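You operate a simulated robot arm through the tools that you are given. There is no shell and no other tool. Be economical: measure what you need, move in short steps, check, and stop when the job is done.

You are at the controls of a simulated robot arm. One attempt, no reset.

## Task
Sift one level scoop of flour into the big yellow bowl.
Fine: tall red scoop, struck on the ledge, into the sieve; none spilt; scoop and sieve back where they stood.
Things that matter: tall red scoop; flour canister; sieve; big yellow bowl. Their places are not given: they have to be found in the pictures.

Only the result counts: the job must be done as asked and must still hold three seconds after the hand-in. Knocking over, shifting, dropping, spilling or breaking anything else fails it.

## Robot
A 6-joint arm with a two-finger parallel gripper, fixed in place. Base frame: the origin is at the foot of the arm, x ahead of it, y to its left, z up; the work surface is at about z = 909. Lengths are in mm, angles in degrees, forces in N, time in s.
With the tool pointing down near the work surface it reaches from about 240 to 660 mm from the base axis. Its first joint turns from -66.0 to 66.0 degrees. Payload 2.9 kg.
The TCP is the grasp point between the finger pads, 30 mm short of the fingertips. In the tool frame z runs along the fingers and y along their closing line. The gripper opens to 110 mm. The fingers are 20 mm wide and 10 mm thick; the gripper's body (48 by 112 mm) begins 55 mm behind the TCP.
Orientation is that of the tool frame in the base frame, as a unit quaternion [x, y, z, w]. With the fingers straight down and closing along the base's y, the tool's x points along the base's -x, its y along +y and its z along -z.

## Interface
- The arm moves only by the tool play_rows. Its arguments are lists of equal length, an entry for each row: "delta_rot": the turn, a rotation vector about the base's x, y, z in units of 4 degrees (1.0 is 4 degrees), a list of three; "offset": the shift along the base's x, y, z in units of 50 mm (1.0 is 50 mm), a list of three; "jaw": the gripper command, from -1 (shut) to 1 (fully open), values between in proportion. In form: {"delta_rot": [[ax, ay, az], ...], "offset": [[tx, ty, tz], ...], "jaw": [jaw, ...]}. A call has 1 to 8 rows; each row shifts and turns the commanded pose from where the row before left it. A call with a number of a shift or a turn outside -1 to 1 is refused whole. A row lasts 0.2 s, in which the tool goes at most 50 mm and 8.6 degrees; a call with a longer step from one row to the next is refused whole, and so is a gripper value outside its range. A pose out of reach is approached as far as the arm can. The call stops where the force on the tool passes 70 N (or 10 N more than at its start, if that is more) or the arm is blocked; 0.2 s more then pass. Each finger travels about 108 mm/s and halts on what it meets, pressing with about 25 N; the grip force reading is that of the motor and also rises with nothing between the fingers. The clock runs only during rows and for 0.2 s after the last one: add rows that do not move to give the fingers time. It gives the time, the measured TCP pose, the force on the tool (base axes), the opening and the grip force at its end, in the units of the frame above (readings bear some noise).
- Cameras (640 x 400 px; columns grow to the right, rows downward): "scene" is fixed at [75.1, 428.5, 1391.3]; the picture's right is [-0.80, -0.61, 0.00], its down [-0.30, 0.40, -0.87] and it looks along [0.53, -0.69, -0.50] (base axes); focal length 265 px, centre (320, 200). "wrist" rides on the gripper at [-36, 0, -57] in the tool frame; the picture's right is [0.00, -1.00, 0.00], its down [0.97, 0.00, -0.24] and it looks along [0.24, 0.00, 0.97] (tool axes); focal length 218 px, centre (320, 200).
- camera(camera): a new picture of that camera. No time passes.
- point_at(camera, pixels): for up to 12 pixels [column, row] of the newest picture of that camera ("zoom" is the newest enlarged one), the place [x, y, z] in the base frame of the surface seen there, good to about 3 mm. No time passes.
- enlarge(camera, box): a new picture of the part [left, top, right, bottom] of that camera's present view, enlarged. No time passes.
- finish_job(): hands the job in; it is judged then, once.

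Keep the steps short. Do not move on a guess: measure, check each grasp and each placing, and mend mistakes. In all there are 80 turns and 38 pictures (those below and enlarged ones count). Leave the gripper open and the arm clear of the work at the hand-in unless told otherwise, and finish with a single line.

The tools are called after "Request:" as name(argument=value, ...) on one line, values as JSON. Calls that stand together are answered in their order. play_rows: Moves the arm, as the interface text tells. Its arguments: {"type":"object","properties":{"delta_rot":{"type":"array","items":{"type":"array","items":{"type":"number"}}},"offset":{"type":"array","items":{"type":"array","items":{"type":"number"}}},"jaw":{"type":"array","items":{"type":"number"}}},"required":["delta_rot","offset","jaw"]} The other tools are called the same way: camera (camera) takes a picture; point_at (camera, pixels) gives the place of the surface under pixels of a picture; enlarge (camera, box) takes an enlarged picture of a part of a camera's view; finish_job () hands the job in.

At the start:

```text
clock: 0.0
position: [388.1, 9.7, 1298.8]
tool_rot: [0.001, 1.0, 0.0, 0.0]
ft_force: [-0.1, 0.2, 0.1]
finger_gap: 110.2
gripper_force: 0.2
```

scene: 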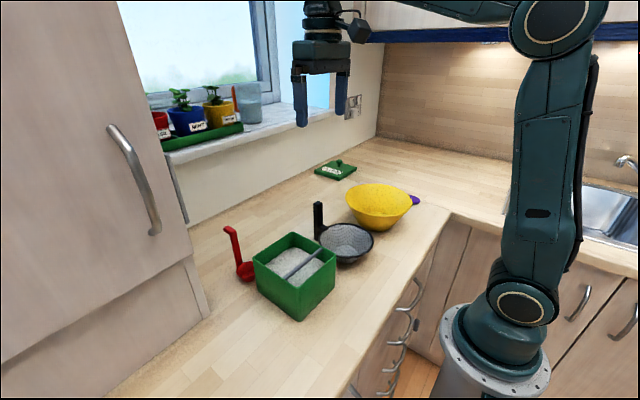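
wrist: 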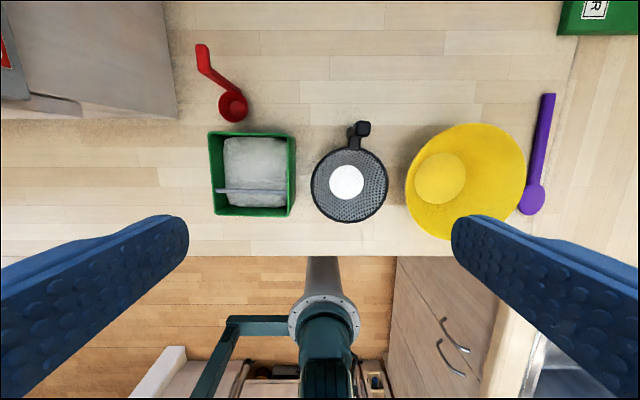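

I see the red scoop (scene ~235,255), the green canister with a bar across it (~295,275), the sieve (~345,240) and the yellow bowl (~380,205). I'll enlarge both views first so I can measure them.

Request:
enlarge(camera="scene", box=[210, 160, 430, 330])

Request:
enlarge(camera="wrist", box=[170, 20, 410, 240])

Request:
point_at(camera="wrist", pixels=[[202, 48], [208, 72], [232, 92], [233, 104], [220, 104], [246, 104], [233, 120], [210, 134], [292, 134], [294, 215], [216, 214], [255, 160]])

Request:
point_at(camera="scene", pixels=[[230, 229], [236, 245], [240, 262], [246, 270], [318, 206], [320, 228], [345, 240], [372, 238], [380, 200], [414, 200], [300, 268], [255, 262]])

```text
2.35 times, centred on (320, 245) of scene
```

zoom: 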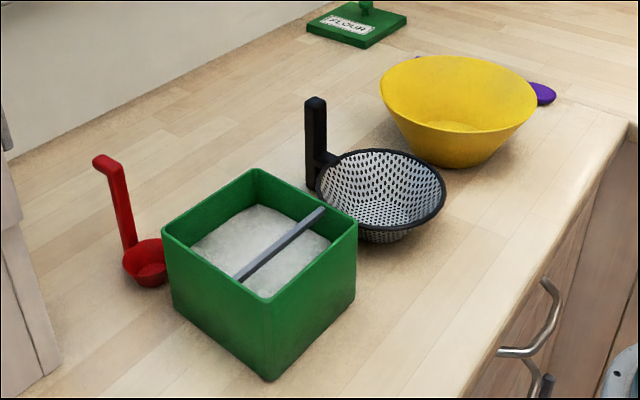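

```text
1.82 times, centred on (290, 130) of wrist
```

zoom: 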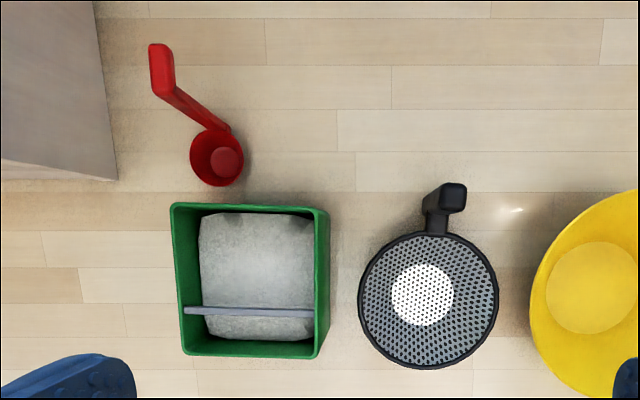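

```text
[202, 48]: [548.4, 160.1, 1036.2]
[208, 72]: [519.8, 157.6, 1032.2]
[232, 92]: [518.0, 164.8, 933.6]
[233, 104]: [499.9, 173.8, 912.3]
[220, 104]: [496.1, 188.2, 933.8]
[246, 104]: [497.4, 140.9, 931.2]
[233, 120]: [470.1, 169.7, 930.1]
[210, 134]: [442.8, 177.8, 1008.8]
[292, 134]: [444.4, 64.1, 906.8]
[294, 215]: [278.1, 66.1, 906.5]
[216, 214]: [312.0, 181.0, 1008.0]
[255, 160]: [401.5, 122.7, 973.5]
```

```text
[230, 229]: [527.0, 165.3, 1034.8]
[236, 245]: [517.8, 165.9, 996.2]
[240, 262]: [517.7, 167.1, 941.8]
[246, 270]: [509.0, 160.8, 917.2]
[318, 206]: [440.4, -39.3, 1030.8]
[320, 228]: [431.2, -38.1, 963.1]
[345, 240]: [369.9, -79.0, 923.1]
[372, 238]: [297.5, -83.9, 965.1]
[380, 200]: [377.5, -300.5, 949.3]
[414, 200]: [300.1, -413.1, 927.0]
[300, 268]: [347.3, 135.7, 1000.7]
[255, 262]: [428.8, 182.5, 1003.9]
```

Next I'm measuring the bar, flour, canister walls, sieve and handle in the newest zoom (wrist) and the scene view.

Request:
point_at(camera="zoom", pixels=[[190, 310], [250, 312], [308, 314], [250, 270], [210, 220], [300, 230], [250, 335], [175, 350], [322, 350], [325, 210], [175, 206], [250, 350]])

Request:
point_at(camera="zoom", pixels=[[158, 48], [162, 85], [195, 120], [192, 158], [242, 158], [217, 185], [452, 190], [438, 222], [428, 233], [362, 300], [496, 298], [430, 366]])

Request:
point_at(camera="wrist", pixels=[[407, 190], [524, 165], [467, 126], [460, 236], [440, 175], [545, 100], [532, 200], [357, 130], [366, 128], [346, 185], [320, 160], [170, 110]])

Request:
point_at(camera="scene", pixels=[[293, 277], [305, 264], [316, 254], [295, 281], [228, 232], [236, 230], [234, 250], [314, 204], [321, 204], [316, 235], [328, 236], [340, 222]])

```text
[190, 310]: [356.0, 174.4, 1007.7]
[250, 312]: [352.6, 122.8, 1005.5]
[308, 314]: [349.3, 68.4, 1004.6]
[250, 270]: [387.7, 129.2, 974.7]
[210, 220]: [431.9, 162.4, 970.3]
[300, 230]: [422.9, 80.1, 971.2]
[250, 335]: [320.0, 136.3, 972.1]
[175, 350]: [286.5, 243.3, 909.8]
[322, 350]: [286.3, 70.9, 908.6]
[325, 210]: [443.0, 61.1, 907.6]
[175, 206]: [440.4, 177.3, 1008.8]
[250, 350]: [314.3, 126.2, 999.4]
```

```text
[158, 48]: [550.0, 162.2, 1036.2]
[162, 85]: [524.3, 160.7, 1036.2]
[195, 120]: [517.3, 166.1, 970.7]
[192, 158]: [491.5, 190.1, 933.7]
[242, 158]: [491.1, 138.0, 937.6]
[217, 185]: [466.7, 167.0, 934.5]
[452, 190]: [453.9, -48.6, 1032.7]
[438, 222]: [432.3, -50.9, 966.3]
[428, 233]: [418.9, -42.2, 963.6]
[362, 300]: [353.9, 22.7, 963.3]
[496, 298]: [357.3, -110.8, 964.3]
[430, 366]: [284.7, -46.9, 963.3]
```

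```text
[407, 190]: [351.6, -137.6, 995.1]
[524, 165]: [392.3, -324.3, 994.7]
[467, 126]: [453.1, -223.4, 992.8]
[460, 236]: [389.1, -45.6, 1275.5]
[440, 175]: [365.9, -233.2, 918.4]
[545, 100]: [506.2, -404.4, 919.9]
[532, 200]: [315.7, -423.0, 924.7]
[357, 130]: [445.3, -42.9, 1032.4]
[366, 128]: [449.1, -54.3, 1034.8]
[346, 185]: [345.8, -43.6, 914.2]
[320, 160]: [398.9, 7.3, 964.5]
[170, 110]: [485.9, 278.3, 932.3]
```

```text
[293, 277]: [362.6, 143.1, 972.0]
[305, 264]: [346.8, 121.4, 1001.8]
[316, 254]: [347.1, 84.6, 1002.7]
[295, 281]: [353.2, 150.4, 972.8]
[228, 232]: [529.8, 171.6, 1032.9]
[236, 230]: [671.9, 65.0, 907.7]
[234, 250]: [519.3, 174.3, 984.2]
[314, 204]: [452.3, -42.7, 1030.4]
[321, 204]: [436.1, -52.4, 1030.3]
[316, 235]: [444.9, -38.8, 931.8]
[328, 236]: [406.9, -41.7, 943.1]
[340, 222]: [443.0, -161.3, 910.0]
```

The geometry so far:
- **Scoop:** cup centre about (492,166), rim z≈934. The strap handle stands at x≈521 and its top tab is at z≈1036.
- **Canister:** x 312–443, rim z 1008, flour z≈972, bar at x≈350.
- **Sieve:** centre (353,-44), rim z 964.
- **Bowl:** centre (359,-231).

I'm moving above the scoop handle with the jaw half open, then looking again.

Request:
play_rows(delta_rot=[[0, 0, 0], [0, 0, 0], [0, 0, 0], [0, 0, 0], [0, 0, 0], [0, 0, 0]], offset=[[0.447, 0.52, -0.5], [0.447, 0.52, -0.5], [0.447, 0.52, -0.5], [0.447, 0.52, -0.5], [0.447, 0.52, -0.5], [0.447, 0.52, -0.5]], jaw=[0.1, 0.1, 0.1, 0.1, 0.1, 0.1])

Request:
camera(camera="wrist")

Request:
enlarge(camera="scene", box=[250, 225, 345, 300])

```text
clock: 1.4
position: [524.0, 167.7, 1149.9]
tool_rot: [0.001, 1.0, 0.0, 0.0]
ft_force: [0.2, 0.9, 0.0]
finger_gap: 60.5
gripper_force: 0.0
```

```text
33 pictures are left
```

wrist: 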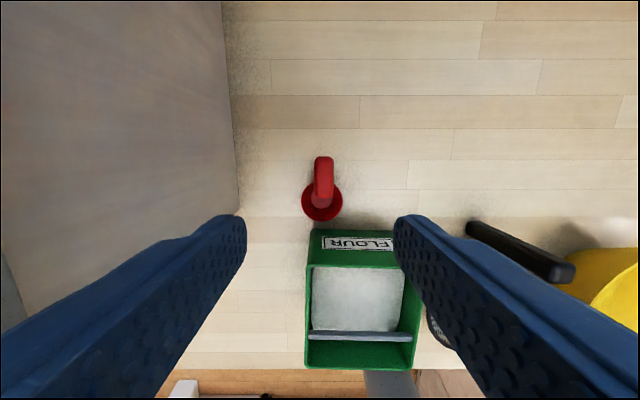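

```text
5.33 times, centred on (298, 262) of scene
```

zoom: 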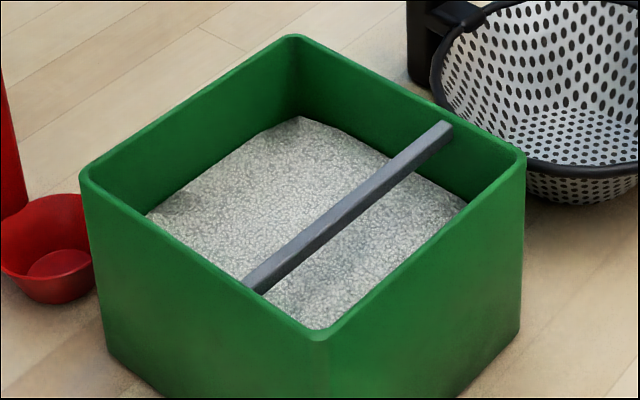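

The bar shows clearly here, so I'm measuring it at close range along with the scoop's tab and handle.

Request:
point_at(camera="zoom", pixels=[[345, 200], [350, 204], [352, 210], [356, 216], [362, 222], [330, 208], [300, 120], [470, 195], [440, 250], [290, 40], [522, 160], [325, 335]])

Request:
point_at(camera="wrist", pixels=[[316, 160], [332, 160], [324, 160], [316, 185], [332, 185], [324, 200], [304, 200], [341, 200], [322, 219], [322, 211], [360, 336], [360, 330]])

Request:
point_at(camera="wrist", pixels=[[360, 341], [360, 352], [360, 362], [310, 300], [316, 300], [402, 300], [410, 300], [416, 300], [360, 262], [360, 270], [235, 180], [324, 190]])

```text
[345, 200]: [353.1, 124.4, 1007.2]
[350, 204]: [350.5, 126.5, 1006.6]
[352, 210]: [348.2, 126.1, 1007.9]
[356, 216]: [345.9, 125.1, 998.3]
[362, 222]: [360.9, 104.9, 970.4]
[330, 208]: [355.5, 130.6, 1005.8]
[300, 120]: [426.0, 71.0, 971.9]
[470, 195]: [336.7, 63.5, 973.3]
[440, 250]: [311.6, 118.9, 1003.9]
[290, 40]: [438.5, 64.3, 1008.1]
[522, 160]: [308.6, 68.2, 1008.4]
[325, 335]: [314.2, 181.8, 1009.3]
```

```text
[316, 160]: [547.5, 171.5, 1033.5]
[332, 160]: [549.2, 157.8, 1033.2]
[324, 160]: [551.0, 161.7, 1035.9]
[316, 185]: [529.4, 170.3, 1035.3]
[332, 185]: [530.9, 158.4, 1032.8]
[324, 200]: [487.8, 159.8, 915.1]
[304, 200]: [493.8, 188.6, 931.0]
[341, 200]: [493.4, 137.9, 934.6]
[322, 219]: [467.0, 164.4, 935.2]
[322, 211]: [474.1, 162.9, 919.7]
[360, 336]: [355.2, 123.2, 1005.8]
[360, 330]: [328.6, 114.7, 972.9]
```

```text
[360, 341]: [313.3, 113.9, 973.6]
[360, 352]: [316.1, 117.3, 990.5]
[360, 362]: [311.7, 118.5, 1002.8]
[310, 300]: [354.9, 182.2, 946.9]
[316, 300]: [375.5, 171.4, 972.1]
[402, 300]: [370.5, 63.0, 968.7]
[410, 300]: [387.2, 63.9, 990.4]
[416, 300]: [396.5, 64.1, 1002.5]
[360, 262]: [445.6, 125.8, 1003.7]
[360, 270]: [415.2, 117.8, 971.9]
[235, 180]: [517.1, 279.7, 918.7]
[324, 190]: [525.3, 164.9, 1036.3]
```

The bar spans x 346–355 and z 998–1007. The inner front wall is at x≈316. The handle is centred at about (522,164.5). I'm descending over it to z≈1010.

Request:
play_rows(delta_rot=[[0, 0, 0], [0, 0, 0], [0, 0, 0], [0, 0, 0], [0, 0, 0]], offset=[[-0.04, -0.062, -0.56], [0, 0, -0.56], [0, 0, -0.56], [0, 0, -0.56], [0, 0, -0.56]], jaw=[0.1, 0.1, 0.1, 0.1, 0.1])

Request:
enlarge(camera="scene", box=[190, 180, 310, 290])

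```text
clock: 2.6
position: [522.5, 161.7, 1011.3]
tool_rot: [0.0, 1.0, 0.0, 0.0]
ft_force: [-0.9, 0.1, -0.8]
finger_gap: 60.6
gripper_force: 0.1
```

```text
3.64 times, centred on (250, 235) of scene
```

zoom: 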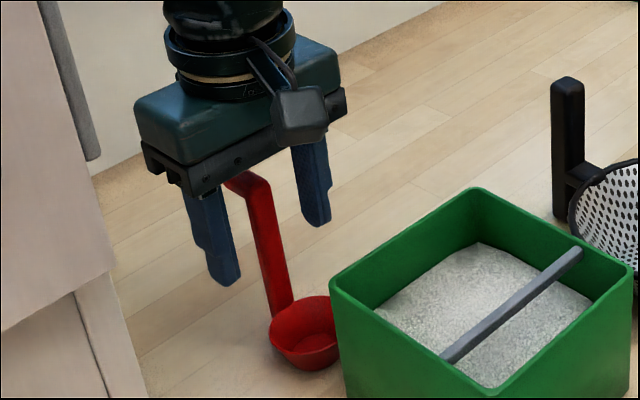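

The fingers straddle the handle and the tab is clear of the body. I'm nudging +1.5 mm in y and closing.

Request:
play_rows(delta_rot=[[0, 0, 0], [0, 0, 0], [0, 0, 0], [0, 0, 0]], offset=[[0, 0.03, 0], [0, 0, 0], [0, 0, 0], [0, 0, 0]], jaw=[0.1, -1, -1, -1])

```text
clock: 3.6
position: [521.5, 163.9, 1011.2]
tool_rot: [0.0, 1.0, -0.001, 0.0]
ft_force: [0.4, 0.1, 0.2]
finger_gap: 15.7
gripper_force: 25.2
```

The grip is firm (15.7 mm, 25 N). I'm lifting the scoop 150 mm straight up, carrying it over the canister, and checking.

Request:
play_rows(delta_rot=[[0, 0, 0], [0, 0, 0], [0, 0, 0], [0, 0, 0], [0, 0, 0], [0, 0, 0]], offset=[[0, 0, 0.5], [0, 0, 0.5], [0, 0, 0.5], [0, 0, 0.5], [0, 0, 0.5], [0, 0, 0.5]], jaw=[-1, -1, -1, -1, -1, -1])

Request:
play_rows(delta_rot=[[0, 0, 0], [0, 0, 0], [0, 0, 0], [0, 0, 0], [0, 0, 0], [0, 0, 0]], offset=[[-0.36, -0.166, 0], [-0.36, -0.166, 0], [-0.36, -0.166, 0], [-0.36, -0.166, 0], [-0.36, -0.166, 0], [0, 0, 0]], jaw=[-1, -1, -1, -1, -1, -1])

Request:
enlarge(camera="scene", box=[210, 150, 380, 320])

Request:
camera(camera="wrist")

```text
clock: 5.0
position: [520.2, 164.8, 1160.5]
tool_rot: [0.001, 1.0, -0.001, 0.0]
ft_force: [-0.4, -0.3, 0.0]
finger_gap: 15.5
gripper_force: 25.4
```

```text
clock: 6.4
position: [429.3, 125.3, 1155.6]
tool_rot: [0.0, 1.0, 0.001, 0.0]
ft_force: [0.5, 0.8, -0.9]
finger_gap: 15.7
gripper_force: 24.8
```

```text
2.35 times, centred on (295, 235) of scene
```

zoom: 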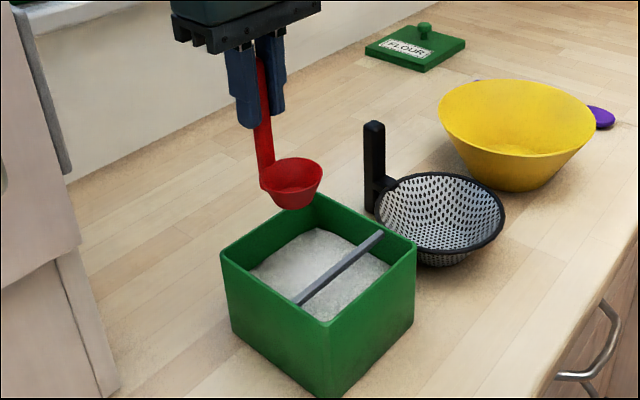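

```text
29 pictures are left
```

wrist: 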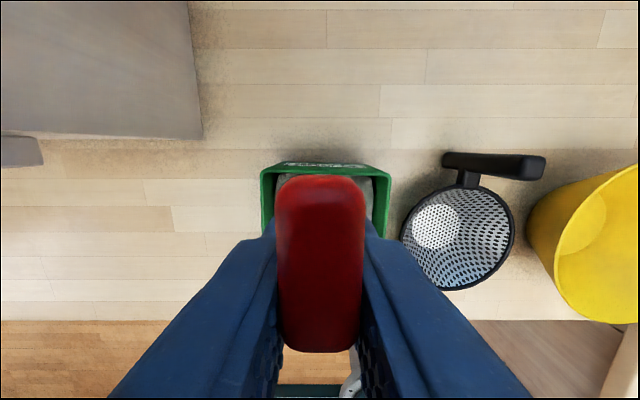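

The scoop hangs straight over the canister. I'm reading the cup's exact place from the zoom picture.

Request:
point_at(camera="zoom", pixels=[[263, 188], [322, 172], [285, 160], [293, 206], [305, 209], [298, 190], [312, 195], [268, 140], [275, 165], [320, 195], [300, 207], [295, 160]])

```text
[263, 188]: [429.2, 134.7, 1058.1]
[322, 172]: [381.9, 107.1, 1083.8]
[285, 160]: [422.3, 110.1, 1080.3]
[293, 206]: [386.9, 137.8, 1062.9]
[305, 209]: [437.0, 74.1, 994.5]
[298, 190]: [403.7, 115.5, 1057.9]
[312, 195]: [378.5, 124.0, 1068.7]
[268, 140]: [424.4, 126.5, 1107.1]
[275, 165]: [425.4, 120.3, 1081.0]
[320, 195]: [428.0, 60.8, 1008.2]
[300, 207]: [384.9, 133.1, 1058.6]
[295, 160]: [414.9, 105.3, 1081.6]
```

The cup centre is at about (402,122), its rim at z≈1082 and its bottom at ≈1058, with the TCP at 1158. I'm lowering until the rim is about 10 mm under the flour surface, shifting 5 mm toward the bar.

Request:
play_rows(delta_rot=[[0, 0, 0], [0, 0, 0], [0, 0, 0], [0, 0, 0], [0, 0, 0], [0, 0, 0], [0, 0, 0], [0, 0, 0]], offset=[[-0.1, 0, -0.4], [0, 0, -0.4], [0, 0, -0.4], [0, 0, -0.4], [0, 0, -0.2], [0, 0, -0.2], [0, 0, -0.22], [0, 0, -0.22]], jaw=[-1, -1, -1, -1, -1, -1, -1, -1])

Request:
enlarge(camera="scene", box=[240, 190, 350, 310])

```text
clock: 8.2
position: [425.4, 124.3, 1037.0]
tool_rot: [0.001, 1.0, 0.0, 0.0]
ft_force: [-0.3, 0.0, -0.9]
finger_gap: 15.5
gripper_force: 25.5
```

```text
3.33 times, centred on (295, 250) of scene
```

zoom: 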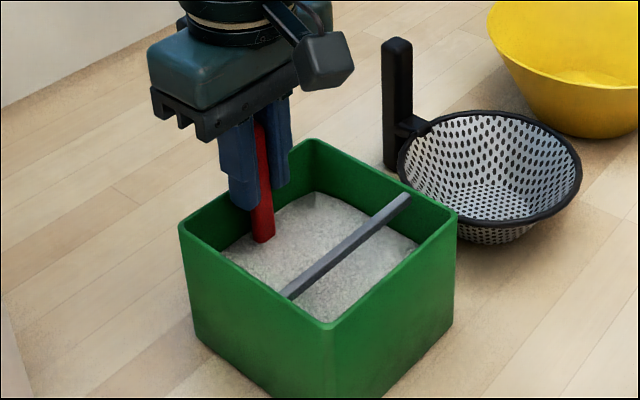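

The cup is fully submerged with no force. I'm sweeping 15 mm toward the bar and then raising slowly until the rim is just below bar height.

Request:
play_rows(delta_rot=[[0, 0, 0], [0, 0, 0], [0, 0, 0], [0, 0, 0], [0, 0, 0], [0, 0, 0], [0, 0, 0], [0, 0, 0]], offset=[[-0.1, 0, 0], [-0.1, 0, 0], [-0.1, 0, 0], [0, 0, 0], [0, 0, 0.14], [0, 0, 0.14], [0, 0, 0.14], [0, 0, 0.14]], jaw=[-1, -1, -1, -1, -1, -1, -1, -1])

Request:
enlarge(camera="scene", box=[250, 210, 340, 300])

```text
clock: 10.0
position: [408.9, 122.6, 1063.6]
tool_rot: [0.001, 1.0, 0.0, -0.001]
ft_force: [0.6, 0.1, -0.3]
finger_gap: 15.9
gripper_force: 25.1
```

```text
4.44 times, centred on (295, 255) of scene
```

zoom: 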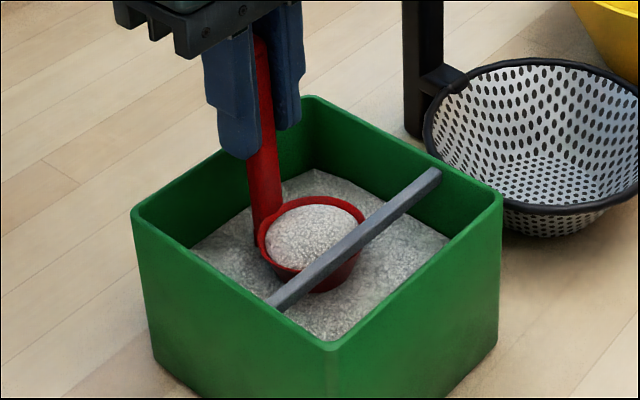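

The scoop is heaped. Before striking I'm measuring the rim height and the heap against the bar.

Request:
point_at(camera="zoom", pixels=[[263, 250], [280, 210], [300, 203], [335, 198], [350, 203], [270, 260], [315, 225], [300, 245], [320, 275], [330, 262], [360, 241], [400, 210]])

Request:
point_at(camera="zoom", pixels=[[280, 306], [288, 302], [300, 293], [295, 297], [350, 253], [380, 235], [390, 228], [410, 212], [425, 200], [430, 196], [438, 186], [440, 176]])

```text
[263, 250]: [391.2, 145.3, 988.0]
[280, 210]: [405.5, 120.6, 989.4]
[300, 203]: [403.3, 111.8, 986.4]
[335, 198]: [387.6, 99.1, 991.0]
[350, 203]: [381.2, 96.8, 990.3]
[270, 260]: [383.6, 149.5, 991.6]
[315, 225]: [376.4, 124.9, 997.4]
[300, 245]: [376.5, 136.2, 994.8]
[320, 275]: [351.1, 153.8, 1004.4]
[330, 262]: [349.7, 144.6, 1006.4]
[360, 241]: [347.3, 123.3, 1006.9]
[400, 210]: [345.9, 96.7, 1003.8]
```

```text
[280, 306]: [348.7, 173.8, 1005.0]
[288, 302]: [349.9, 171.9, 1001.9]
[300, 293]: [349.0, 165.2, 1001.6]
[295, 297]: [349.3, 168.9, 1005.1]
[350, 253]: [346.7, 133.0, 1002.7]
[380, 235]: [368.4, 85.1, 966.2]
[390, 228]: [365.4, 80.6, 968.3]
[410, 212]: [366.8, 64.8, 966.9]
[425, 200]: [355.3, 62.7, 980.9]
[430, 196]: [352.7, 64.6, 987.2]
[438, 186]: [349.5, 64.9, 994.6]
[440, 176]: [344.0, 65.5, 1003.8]
```

Rim z≈990, heap top z≈997–1000. I'm probing pixel by pixel for the bar's lower front edge.

Request:
point_at(camera="zoom", pixels=[[400, 212], [400, 215], [400, 218], [400, 221], [400, 224], [400, 228], [320, 277], [320, 280], [320, 283], [320, 286], [320, 289], [320, 294]])

Request:
point_at(camera="zoom", pixels=[[295, 284], [295, 288], [295, 292], [295, 296], [295, 299], [295, 302], [420, 186], [420, 192], [420, 198], [420, 202], [420, 206], [420, 210]])

```text
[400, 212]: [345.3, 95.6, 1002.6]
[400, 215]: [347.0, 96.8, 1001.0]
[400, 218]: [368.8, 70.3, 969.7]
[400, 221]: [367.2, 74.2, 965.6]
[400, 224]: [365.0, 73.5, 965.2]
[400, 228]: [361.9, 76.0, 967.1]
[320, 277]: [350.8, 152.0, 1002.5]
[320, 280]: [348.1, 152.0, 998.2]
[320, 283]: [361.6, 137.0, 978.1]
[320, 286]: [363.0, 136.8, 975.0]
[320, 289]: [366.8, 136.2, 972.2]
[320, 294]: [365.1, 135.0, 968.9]
```

```text
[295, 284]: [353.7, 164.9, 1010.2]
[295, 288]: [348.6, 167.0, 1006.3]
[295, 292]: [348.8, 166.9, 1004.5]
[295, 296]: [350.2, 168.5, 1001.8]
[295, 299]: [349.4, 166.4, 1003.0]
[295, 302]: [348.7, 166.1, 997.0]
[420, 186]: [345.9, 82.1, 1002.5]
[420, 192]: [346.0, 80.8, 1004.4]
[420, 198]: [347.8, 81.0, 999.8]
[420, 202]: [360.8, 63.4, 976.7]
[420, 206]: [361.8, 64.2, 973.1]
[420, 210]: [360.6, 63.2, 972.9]
```

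The bar bottom is at about z 999. I'm raising 6 mm so the rim is at ≈996, then sliding the cup −x under the bar in small steps. Its front edge should stop about 5 mm short of the front wall.

Request:
play_rows(delta_rot=[[0, 0, 0], [0, 0, 0], [0, 0, 0], [0, 0, 0], [0, 0, 0], [0, 0, 0], [0, 0, 0], [0, 0, 0]], offset=[[0, 0, 0.12], [-0.1, 0, 0], [-0.1, 0, 0], [-0.1, 0, 0], [-0.1, 0, 0], [-0.1, 0, 0], [-0.1, 0, 0], [-0.08, 0, 0]], jaw=[-1, -1, -1, -1, -1, -1, -1, -1])

Request:
enlarge(camera="scene", box=[260, 230, 340, 290])

```text
clock: 11.8
position: [375.7, 122.6, 1071.2]
tool_rot: [0.001, 1.0, 0.0, 0.0]
ft_force: [-0.3, -0.9, -1.5]
finger_gap: 15.8
gripper_force: 24.6
```

```text
6.67 times, centred on (300, 260) of scene
```

zoom: 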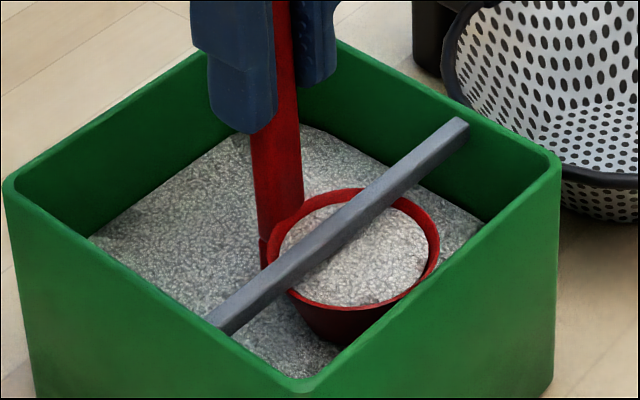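

The front half has passed under the bar and looks flat. I'm measuring the flour and rim here.

Request:
point_at(camera="zoom", pixels=[[437, 245], [400, 203], [360, 305], [300, 295], [270, 250], [360, 192], [380, 255], [400, 235], [350, 280], [310, 230], [330, 215], [420, 280]])

```text
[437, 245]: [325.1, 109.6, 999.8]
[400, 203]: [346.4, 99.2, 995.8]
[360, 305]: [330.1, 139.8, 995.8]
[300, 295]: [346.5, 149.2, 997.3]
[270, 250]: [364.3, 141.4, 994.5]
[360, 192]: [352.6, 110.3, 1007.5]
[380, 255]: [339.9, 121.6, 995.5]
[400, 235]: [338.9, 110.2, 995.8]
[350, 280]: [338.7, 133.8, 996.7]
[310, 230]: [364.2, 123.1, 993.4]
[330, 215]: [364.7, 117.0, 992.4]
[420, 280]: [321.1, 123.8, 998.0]
```

Flour and rim agree (z≈995–997). I'm rising 1 mm to test how close the rim is to the bar, watching the force.

Request:
play_rows(delta_rot=[[0, 0, 0], [0, 0, 0]], offset=[[-0.04, 0, 0.02], [0, 0, 0]], jaw=[-1, -1])

Request:
play_rows(delta_rot=[[0, 0, 0], [0, 0, 0]], offset=[[0, 0, 0.02], [0, 0, 0]], jaw=[-1, -1])

```text
clock: 12.4
position: [374.8, 122.7, 1071.0]
tool_rot: [0.001, 1.0, -0.002, 0.0]
ft_force: [0.5, -0.3, -0.9]
finger_gap: 15.7
gripper_force: 25.1
```

```text
clock: 13.0
position: [374.5, 122.8, 1072.5]
tool_rot: [0.001, 1.0, -0.001, 0.0]
ft_force: [0.1, -1.0, -4.4]
finger_gap: 16.0
gripper_force: 25.0
```

There's a light touch (−4.4 N), so the rim is on the bar. I'm backing off 0.5 mm and drawing the cup back out along +x, scraping on the bar, until it clears.

Request:
play_rows(delta_rot=[[0, 0, 0], [0, 0, 0], [0, 0, 0], [0, 0, 0], [0, 0, 0], [0, 0, 0], [0, 0, 0], [0, 0, 0]], offset=[[0, 0, -0.014], [0.12, 0, 0], [0.12, 0, 0], [0.12, 0, 0], [0.12, 0, 0], [0.12, 0, 0], [0.12, 0, 0], [0.14, 0, 0]], jaw=[-1, -1, -1, -1, -1, -1, -1, -1])

Request:
enlarge(camera="scene", box=[260, 220, 340, 280])

```text
clock: 14.8
position: [418.5, 122.6, 1073.9]
tool_rot: [0.001, 1.0, 0.0, 0.001]
ft_force: [-0.6, -0.1, -0.7]
finger_gap: 15.7
gripper_force: 24.7
```

```text
6.67 times, centred on (300, 250) of scene
```

zoom: 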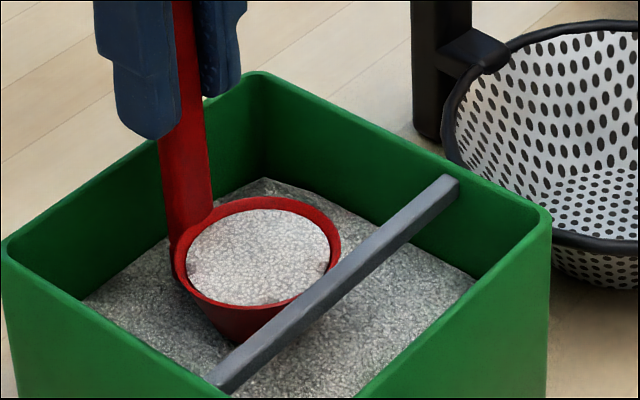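

The cup is struck flat and clear of the bar. I'm lifting it straight up, slowly.

Request:
play_rows(delta_rot=[[0, 0, 0], [0, 0, 0], [0, 0, 0], [0, 0, 0], [0, 0, 0], [0, 0, 0], [0, 0, 0]], offset=[[0, 0, 0.1], [0, 0, 0.2], [0, 0, 0.25], [0, 0, 0.25], [0, 0, 0.25], [0, 0, 0.15], [0, 0, 0.06]], jaw=[-1, -1, -1, -1, -1, -1, -1])

Request:
play_rows(delta_rot=[[0, 0, 0], [0, 0, 0], [0, 0, 0], [0, 0, 0], [0, 0, 0], [0, 0, 0], [0, 0, 0], [0, 0, 0]], offset=[[-0.03, -0.2, 0], [-0.03, -0.35, 0], [-0.03, -0.45, 0], [-0.03, -0.5, 0], [-0.03, -0.5, 0], [-0.03, -0.44, 0], [-0.03, -0.25, 0], [-0.03, -0.15, 0]], jaw=[-1, -1, -1, -1, -1, -1, -1, -1])

Request:
enlarge(camera="scene", box=[240, 150, 400, 300])

```text
clock: 16.4
position: [416.5, 123.2, 1134.9]
tool_rot: [0.002, 1.0, 0.0, 0.0]
ft_force: [0.1, 0.1, -0.6]
finger_gap: 15.6
gripper_force: 24.6
```

```text
clock: 18.2
position: [404.3, -19.2, 1133.9]
tool_rot: [0.0, 1.0, -0.001, 0.0]
ft_force: [0.2, 1.1, -0.3]
finger_gap: 15.6
gripper_force: 25.2
```

```text
2.67 times, centred on (320, 225) of scene
```

zoom: 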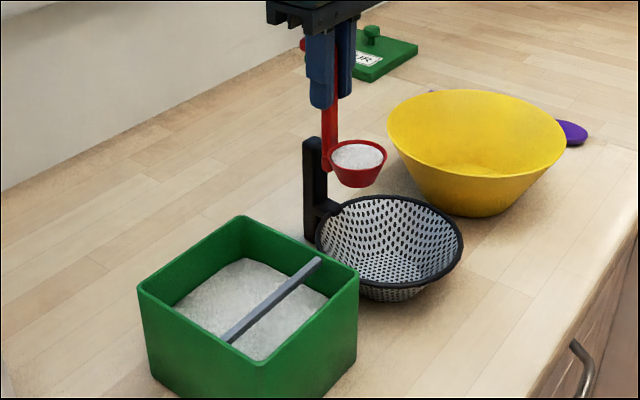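

The level scoop is over the sieve and nothing has spilled. Now I tilt about the (x,−y) diagonal so the tool comes from the free front side, keeping the pouring lip fixed near (360,−37,1060). The first 23° is a check.

Request:
play_rows(delta_rot=[[1, -1, 0], [1, -1, 0], [1, -1, 0], [1, -1, 0]], offset=[[-0.109, -0.109, 0.082], [-0.114, -0.114, 0.067], [-0.119, -0.119, 0.05], [-0.121, -0.121, 0.034]], jaw=[-1, -1, -1, -1])

Request:
enlarge(camera="scene", box=[260, 130, 420, 280])

```text
clock: 19.2
position: [381.8, -41.2, 1145.9]
tool_rot: [0.0, 0.98, 0.14, 0.14]
ft_force: [0.2, 0.2, -0.7]
finger_gap: 15.9
gripper_force: 25.2
```

```text
2.67 times, centred on (340, 205) of scene
```

zoom: 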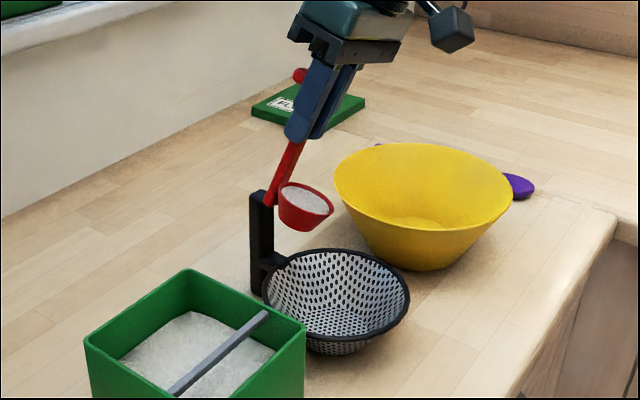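

The tilt goes the right way and the flour is still in. I'm confirming where the lip is.

Request:
point_at(camera="zoom", pixels=[[330, 211], [332, 205], [308, 212], [282, 185], [305, 229], [335, 255], [408, 300], [335, 310]])

```text
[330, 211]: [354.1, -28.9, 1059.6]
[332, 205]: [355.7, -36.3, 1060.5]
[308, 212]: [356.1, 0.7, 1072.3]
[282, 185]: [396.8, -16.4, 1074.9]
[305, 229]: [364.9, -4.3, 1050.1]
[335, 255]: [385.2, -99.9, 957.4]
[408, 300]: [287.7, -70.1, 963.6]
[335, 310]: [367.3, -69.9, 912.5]
```

The lip is at about (355,−33,1060), over the sieve. Continuing to 45°.

Request:
play_rows(delta_rot=[[1, -1, 0], [1, -1, 0], [1, -1, 0], [1, -1, 0]], offset=[[-0.123, -0.123, 0.017], [-0.124, -0.124, -0.001], [-0.123, -0.123, -0.018], [-0.121, -0.121, -0.035]], jaw=[-1, -1, -1, -1])

Request:
enlarge(camera="scene", box=[260, 130, 420, 280])

```text
clock: 20.2
position: [357.0, -66.0, 1144.0]
tool_rot: [0.001, 0.923, 0.272, 0.273]
ft_force: [0.2, -0.3, -0.5]
finger_gap: 15.9
gripper_force: 25.2
```

```text
2.67 times, centred on (340, 205) of scene
```

zoom: 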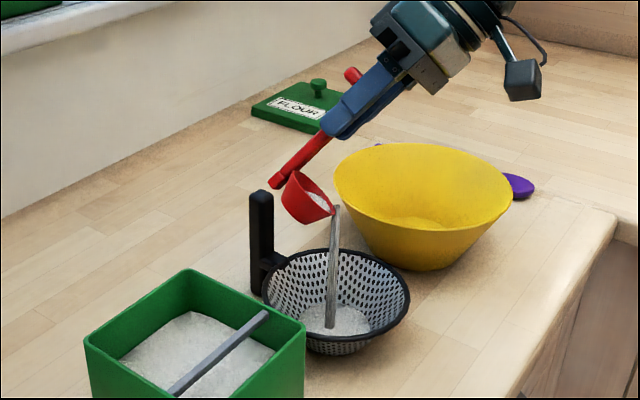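

Flour is streaming straight into the middle of the sieve. I'm continuing slowly with pause rows.

Request:
play_rows(delta_rot=[[0, 0, 0], [1, -1, 0], [0, 0, 0], [1, -1, 0], [0, 0, 0], [1, -1, 0], [0, 0, 0], [1, -1, 0]], offset=[[0, 0, 0], [-0.118, -0.118, -0.052], [0, 0, 0], [-0.114, -0.114, -0.068], [0, 0, 0], [-0.109, -0.109, -0.083], [0, 0, 0], [-0.102, -0.102, -0.098]], jaw=[-1, -1, -1, -1, -1, -1, -1, -1])

Request:
play_rows(delta_rot=[[0, 0, 0], [1, -1, 0], [0, 0, 0], [1, -1, 0], [0, 0, 0], [1, -1, 0], [0, 0, 0], [1, -1, 0]], offset=[[0, 0, 0], [-0.095, -0.095, -0.112], [0, 0, 0], [-0.087, -0.087, -0.125], [0, 0, 0], [-0.078, -0.078, -0.136], [0, 0, 0], [-0.068, -0.068, -0.146]], jaw=[-1, -1, -1, -1, -1, -1, -1, -1])

Request:
enlarge(camera="scene", box=[260, 130, 420, 280])

```text
clock: 22.0
position: [334.2, -89.1, 1129.1]
tool_rot: [0.001, 0.83, 0.395, 0.395]
ft_force: [-0.5, -0.4, -0.7]
finger_gap: 15.8
gripper_force: 25.0
```

```text
clock: 23.8
position: [310.0, -62.4, 1040.5]
tool_rot: [-0.001, 0.727, 0.483, 0.488]
ft_force: [-0.3, 0.3, -0.1]
finger_gap: 15.8
gripper_force: 25.2
out of reach, approached as far as the arm can: row 4, 6, 8
```

```text
2.67 times, centred on (340, 205) of scene
```

zoom: 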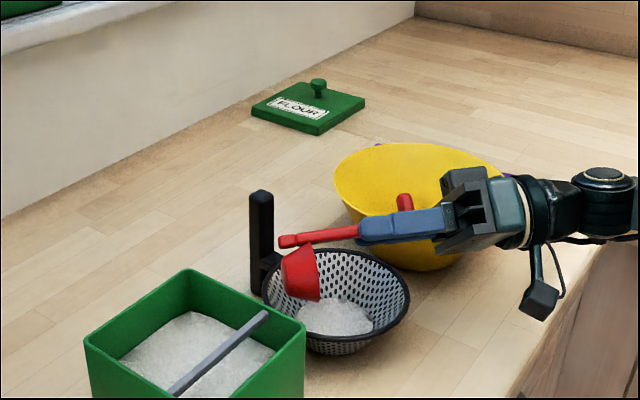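

The arm ran out of reach in the last rows and sagged lower, to TCP (310,−62,1040) at about 87° tilt. There's no contact force, and the flour is in the sieve. I'm looking closely before I move.

Request:
camera(camera="wrist")

Request:
enlarge(camera="scene", box=[310, 200, 380, 270])

Request:
point_at(camera="scene", pixels=[[330, 240], [335, 226]])

```text
20 pictures are left
```

wrist: 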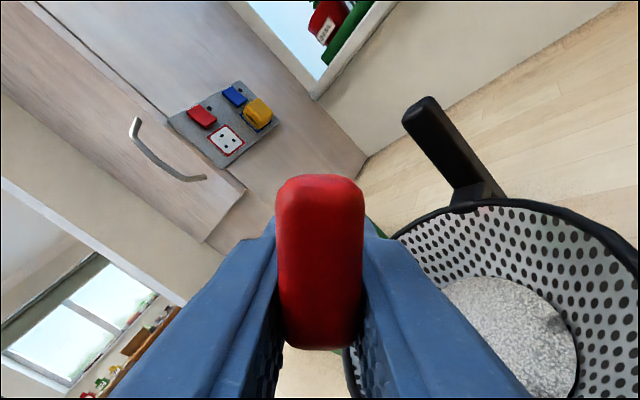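

```text
5.71 times, centred on (345, 235) of scene
```

zoom: 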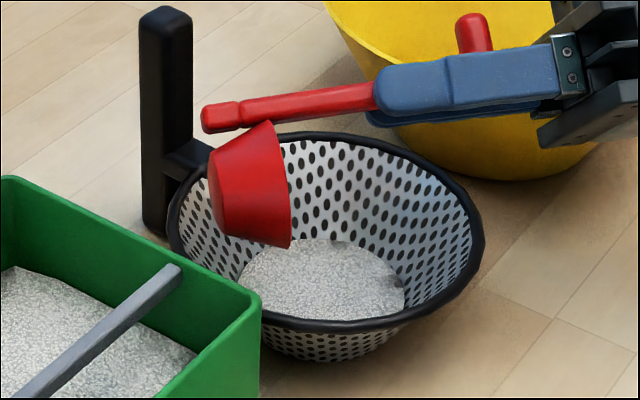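

```text
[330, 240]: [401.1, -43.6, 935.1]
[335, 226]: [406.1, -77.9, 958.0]
```

Flour lies in a neat heap in the sieve and none is outside it. I'm checking how close the cup is to the sieve rim.

Request:
point_at(camera="zoom", pixels=[[288, 245], [268, 125], [212, 180], [218, 232], [240, 115], [255, 243], [205, 125], [190, 215], [320, 265], [380, 300], [270, 270], [280, 325]])

```text
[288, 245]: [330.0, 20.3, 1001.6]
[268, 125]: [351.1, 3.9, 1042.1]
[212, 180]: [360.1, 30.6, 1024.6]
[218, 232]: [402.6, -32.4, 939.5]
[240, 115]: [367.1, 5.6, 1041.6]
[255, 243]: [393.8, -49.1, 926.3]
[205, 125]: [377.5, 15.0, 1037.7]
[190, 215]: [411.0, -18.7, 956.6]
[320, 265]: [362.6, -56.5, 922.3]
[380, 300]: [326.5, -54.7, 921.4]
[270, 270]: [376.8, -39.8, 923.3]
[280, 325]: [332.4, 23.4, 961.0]
```

The lip is at (330,20,1001), about 38 mm above the sieve rim and free of everything. I'm reversing the tilt the way it came, and checking after three steps.

Request:
play_rows(delta_rot=[[-1, 1, 0], [0, 0, 0], [-1, 1, 0], [0, 0, 0], [-1, 1, 0], [0, 0, 0]], offset=[[0.068, 0.068, 0.146], [0, 0, 0], [0.078, 0.078, 0.136], [0, 0, 0], [0.087, 0.087, 0.125], [0, 0, 0]], jaw=[-1, -1, -1, -1, -1, -1])

Request:
enlarge(camera="scene", box=[260, 150, 400, 290])

```text
clock: 25.2
position: [323.0, -51.0, 1060.6]
tool_rot: [-0.001, 0.821, 0.401, 0.406]
ft_force: [-0.1, -0.4, -0.1]
finger_gap: 15.8
gripper_force: 25.3
```

```text
2.86 times, centred on (330, 220) of scene
```

zoom: 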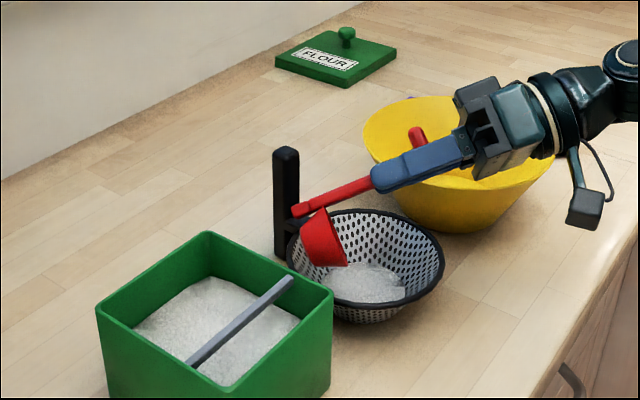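

The commanded pose now starts from where the arm actually is, and everything is clear. I'm raising 80 mm first and then untilting.

Request:
play_rows(delta_rot=[[0, 0, 0], [0, 0, 0], [0, 0, 0], [0, 0, 0], [-1, 1, 0], [-1, 1, 0], [-1, 1, 0], [-1, 1, 0]], offset=[[0, 0, 0.4], [0, 0, 0.4], [0, 0, 0.4], [0, 0, 0.4], [0.1, 0, 0], [0.1, 0, 0], [0.1, 0, 0], [0.1, 0, 0]], jaw=[-1, -1, -1, -1, -1, -1, -1, -1])

Request:
play_rows(delta_rot=[[-1, 1, 0], [-1, 1, 0], [-1, 1, 0], [-1, 1, 0], [-1, 1, 0], [-1, 1, 0], [-1, 1, 0], [0, 0, 0]], offset=[[0.1, 0, 0], [0.1, 0, 0], [0.1, 0, 0], [0.1, 0, 0], [0.1, 0, 0], [0.1, 0, 0], [0.1, 0, 0], [0, 0, 0]], jaw=[-1, -1, -1, -1, -1, -1, -1, -1])

Request:
enlarge(camera="scene", box=[240, 130, 400, 290])

```text
clock: 27.0
position: [343.6, -51.6, 1141.3]
tool_rot: [-0.002, 0.917, 0.279, 0.284]
ft_force: [-0.1, -0.8, 0.1]
finger_gap: 15.9
gripper_force: 25.7
```

```text
clock: 28.8
position: [377.5, -52.8, 1139.5]
tool_rot: [-0.003, 0.998, 0.045, 0.046]
ft_force: [0.5, 1.0, 0.4]
finger_gap: 15.7
gripper_force: 24.8
```

```text
2.50 times, centred on (320, 210) of scene
```

zoom: 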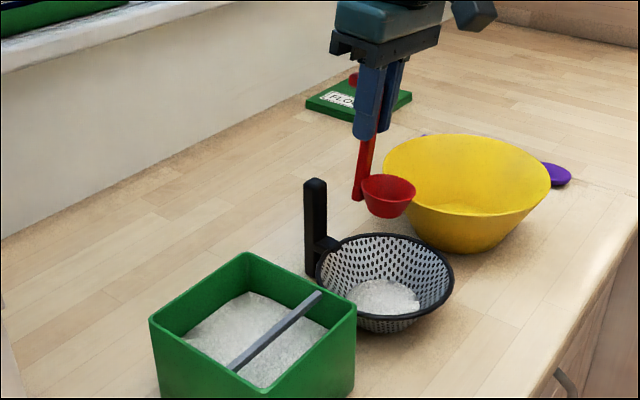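

The cup is empty. About 7.4° of tilt is left. I'm straightening the last tilt while rising 20 mm, then moving above the scoop's home at about (520.3,164.5).

Request:
play_rows(delta_rot=[[-0.645, 0.66, -0.04], [-0.645, 0.66, -0.04], [0, 0, 0]], offset=[[0, 0, 0.2], [0, 0, 0.2], [0, 0, 0]], jaw=[-1, -1, -1])

Request:
play_rows(delta_rot=[[0, 0, 0], [0, 0, 0], [0, 0, 0], [0, 0, 0], [0, 0, 0], [0, 0, 0], [0, 0, 0], [0, 0, 0]], offset=[[0.408, 0.62, 0], [0.408, 0.62, 0], [0.408, 0.62, 0], [0.408, 0.62, 0], [0.408, 0.62, 0], [0.408, 0.62, 0], [0.408, 0.62, 0], [0, 0, 0]], jaw=[-1, -1, -1, -1, -1, -1, -1, -1])

Request:
enlarge(camera="scene", box=[190, 160, 310, 290])

```text
clock: 29.6
position: [377.7, -52.4, 1159.2]
tool_rot: [0.0, 1.0, 0.0, 0.001]
ft_force: [0.1, -0.3, -0.1]
finger_gap: 15.9
gripper_force: 25.0
```

```text
clock: 31.4
position: [519.2, 168.0, 1160.9]
tool_rot: [0.0, 1.0, 0.0, 0.0]
ft_force: [0.0, 0.2, -0.1]
finger_gap: 15.7
gripper_force: 24.6
```

```text
3.08 times, centred on (250, 225) of scene
```

zoom: 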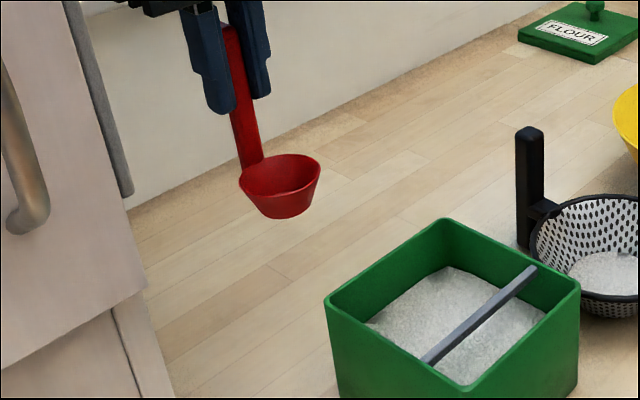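

The scoop is upright and empty. I'm measuring the cup against its first place, which had x 467–519 and y 138–189.

Request:
point_at(camera="zoom", pixels=[[241, 182], [319, 164], [300, 155], [262, 203], [310, 196], [266, 212], [295, 217], [240, 130], [250, 150], [245, 168], [318, 185], [290, 180]])

Request:
play_rows(delta_rot=[[0, 0, 0]], offset=[[0, 0, 0]], jaw=[-1])

```text
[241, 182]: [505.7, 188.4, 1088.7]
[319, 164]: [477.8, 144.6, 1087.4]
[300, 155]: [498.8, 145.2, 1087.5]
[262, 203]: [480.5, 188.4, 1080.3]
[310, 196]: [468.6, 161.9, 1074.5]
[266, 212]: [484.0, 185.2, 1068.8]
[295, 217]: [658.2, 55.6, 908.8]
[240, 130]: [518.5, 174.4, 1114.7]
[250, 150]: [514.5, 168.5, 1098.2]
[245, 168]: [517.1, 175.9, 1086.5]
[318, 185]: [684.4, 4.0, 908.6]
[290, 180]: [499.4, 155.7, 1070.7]
```

```text
clock: 31.8
position: [519.9, 167.2, 1162.2]
tool_rot: [0.0, 1.0, 0.0, 0.001]
ft_force: [0.5, -1.1, -0.4]
finger_gap: 15.7
gripper_force: 25.0
```

Readings and picture agree that I'm about 3 mm too far in +y. I'm correcting (x +0.6, y −2.8) and descending 146 mm.

Request:
play_rows(delta_rot=[[0, 0, 0], [0, 0, 0], [0, 0, 0], [0, 0, 0], [0, 0, 0], [0, 0, 0], [0, 0, 0], [0, 0, 0]], offset=[[0.012, -0.056, -0.3], [0, 0, -0.5], [0, 0, -0.5], [0, 0, -0.5], [0, 0, -0.5], [0, 0, -0.4], [0, 0, -0.22], [0, 0, 0]], jaw=[-1, -1, -1, -1, -1, -1, -1, -1])

Request:
enlarge(camera="scene", box=[190, 200, 310, 290])

```text
clock: 33.6
position: [520.2, 162.1, 1012.4]
tool_rot: [-0.001, 1.0, 0.0, 0.001]
ft_force: [0.0, -0.5, -0.8]
finger_gap: 15.6
gripper_force: 25.5
```

```text
4.44 times, centred on (250, 245) of scene
```

zoom: 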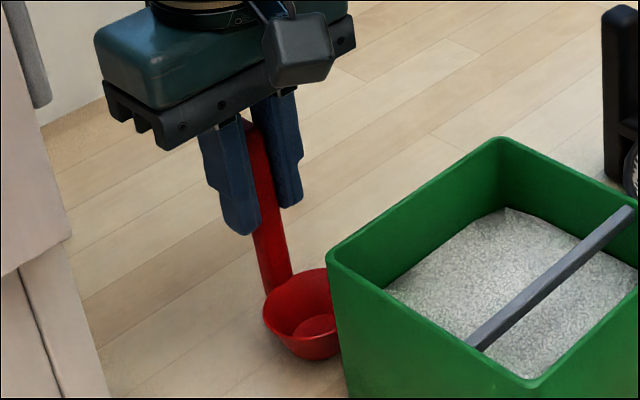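

I'm measuring the cup and handle in this picture against the starting values.

Request:
point_at(camera="zoom", pixels=[[266, 312], [290, 345], [264, 260], [270, 285], [315, 325], [300, 350], [285, 285], [315, 272], [272, 325], [258, 250], [310, 355], [320, 345]])

Request:
play_rows(delta_rot=[[0, 0, 0]], offset=[[0, 0, 0]], jaw=[-1])

```text
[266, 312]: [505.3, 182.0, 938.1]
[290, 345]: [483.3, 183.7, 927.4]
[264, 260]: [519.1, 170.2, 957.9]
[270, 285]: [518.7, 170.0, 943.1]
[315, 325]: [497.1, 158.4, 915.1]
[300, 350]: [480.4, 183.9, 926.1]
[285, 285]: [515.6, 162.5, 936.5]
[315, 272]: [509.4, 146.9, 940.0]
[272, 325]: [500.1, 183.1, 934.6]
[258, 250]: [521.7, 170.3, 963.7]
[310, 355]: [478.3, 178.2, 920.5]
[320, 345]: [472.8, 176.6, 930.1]
```

```text
clock: 34.0
position: [519.8, 161.1, 1013.1]
tool_rot: [-0.001, 1.0, -0.001, 0.002]
ft_force: [0.1, -0.2, -0.5]
finger_gap: 15.7
gripper_force: 24.3
```

Readings and picture both put me about 2 mm low in y and 1 mm low in x. I'm correcting, then easing down until touch.

Request:
play_rows(delta_rot=[[0, 0, 0], [0, 0, 0], [0, 0, 0]], offset=[[0.026, 0.044, 0], [0, 0, -0.024], [0, 0, 0]], jaw=[-1, -1, -1])

Request:
play_rows(delta_rot=[[0, 0, 0], [0, 0, 0]], offset=[[0, 0, -0.016], [0, 0, 0]], jaw=[-1, -1])

```text
clock: 34.8
position: [520.5, 163.4, 1011.9]
tool_rot: [0.0, 1.0, -0.001, 0.001]
ft_force: [-0.2, 0.1, -1.1]
finger_gap: 15.3
gripper_force: 25.2
```

```text
clock: 35.4
position: [520.9, 163.4, 1012.2]
tool_rot: [0.0, 1.0, 0.0, 0.001]
ft_force: [-0.6, -0.8, 0.5]
finger_gap: 15.7
gripper_force: 24.7
```

Still no touch. I'm going down another millimetre at a time.

Request:
play_rows(delta_rot=[[0, 0, 0], [0, 0, 0]], offset=[[0, 0, -0.016], [0, 0, 0]], jaw=[-1, -1])

Request:
play_rows(delta_rot=[[0, 0, 0], [0, 0, 0]], offset=[[0, 0, -0.016], [0, 0, 0]], jaw=[-1, -1])

```text
clock: 36.0
position: [521.5, 163.2, 1011.4]
tool_rot: [0.0, 1.0, 0.0, 0.0]
ft_force: [0.1, 0.0, 0.5]
finger_gap: 15.6
gripper_force: 25.1
```

```text
clock: 36.6
position: [522.2, 163.9, 1012.1]
tool_rot: [-0.001, 1.0, 0.0, 0.002]
ft_force: [-1.8, -1.9, 8.1]
finger_gap: 15.3
gripper_force: 24.9
```

It's touching the counter (8 N up) at (522.2,163.9), which matches the start. I'm easing up 0.4 mm and opening.

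Request:
play_rows(delta_rot=[[0, 0, 0], [0, 0, 0], [0, 0, 0], [0, 0, 0]], offset=[[0, 0, 0.008], [0, 0, 0], [0, 0, 0], [0, 0, 0]], jaw=[-1, 0.1, 0.1, 0.1])

Request:
play_rows(delta_rot=[[0, 0, 0], [0, 0, 0], [0, 0, 0], [0, 0, 0], [0, 0, 0], [0, 0, 0]], offset=[[0, 0, 0.3], [0, 0, 0.5], [0, 0, 0.6], [0, 0, 0.6], [0, 0, 0.5], [0, 0, 0.5]], jaw=[0.1, 0.1, 0.1, 0.1, 0.1, 0.1])

Request:
enlarge(camera="scene", box=[210, 160, 430, 330])

```text
clock: 37.6
position: [521.8, 165.8, 1011.9]
tool_rot: [0.0, 1.0, 0.0, 0.001]
ft_force: [-0.4, 0.0, 0.3]
finger_gap: 60.4
gripper_force: 0.0
```

```text
clock: 39.0
position: [521.0, 166.4, 1163.8]
tool_rot: [0.0, 1.0, 0.0, 0.0]
ft_force: [-0.2, 0.9, -0.9]
finger_gap: 60.4
gripper_force: 0.0
```

```text
2.35 times, centred on (320, 245) of scene
```

zoom: 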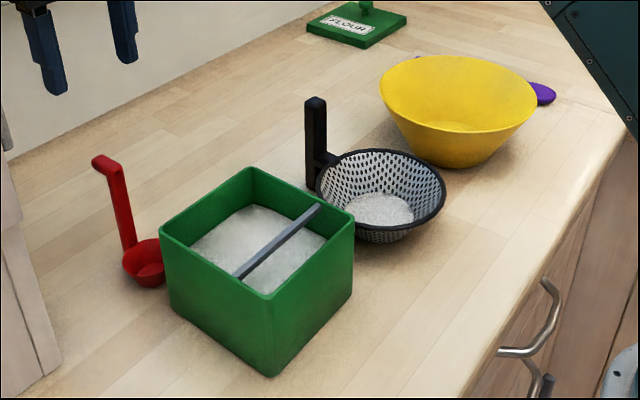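

The scoop is back exactly in its old pixels. The canister looks 1–2 px different from the first picture, so I'm measuring its corners and the sieve.

Request:
point_at(camera="zoom", pixels=[[251, 170], [353, 224], [268, 295], [162, 238], [268, 374], [98, 160], [150, 262], [316, 103], [310, 180], [320, 160], [440, 190], [380, 150]])

Request:
enlarge(camera="scene", box=[250, 225, 345, 300])

```text
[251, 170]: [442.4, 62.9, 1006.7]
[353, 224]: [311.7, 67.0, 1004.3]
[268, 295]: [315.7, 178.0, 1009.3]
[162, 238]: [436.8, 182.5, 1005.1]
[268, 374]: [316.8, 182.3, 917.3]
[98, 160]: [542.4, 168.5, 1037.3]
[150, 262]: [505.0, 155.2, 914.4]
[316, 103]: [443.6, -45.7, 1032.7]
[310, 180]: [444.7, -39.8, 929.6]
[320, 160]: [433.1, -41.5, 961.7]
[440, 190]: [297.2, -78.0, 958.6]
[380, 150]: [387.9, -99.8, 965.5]
```

```text
5.33 times, centred on (298, 262) of scene
```

zoom: 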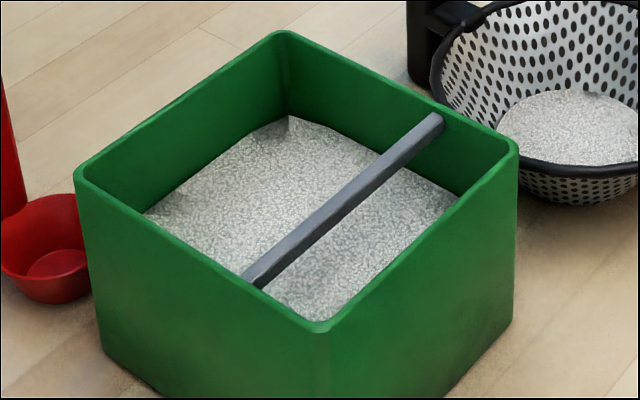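

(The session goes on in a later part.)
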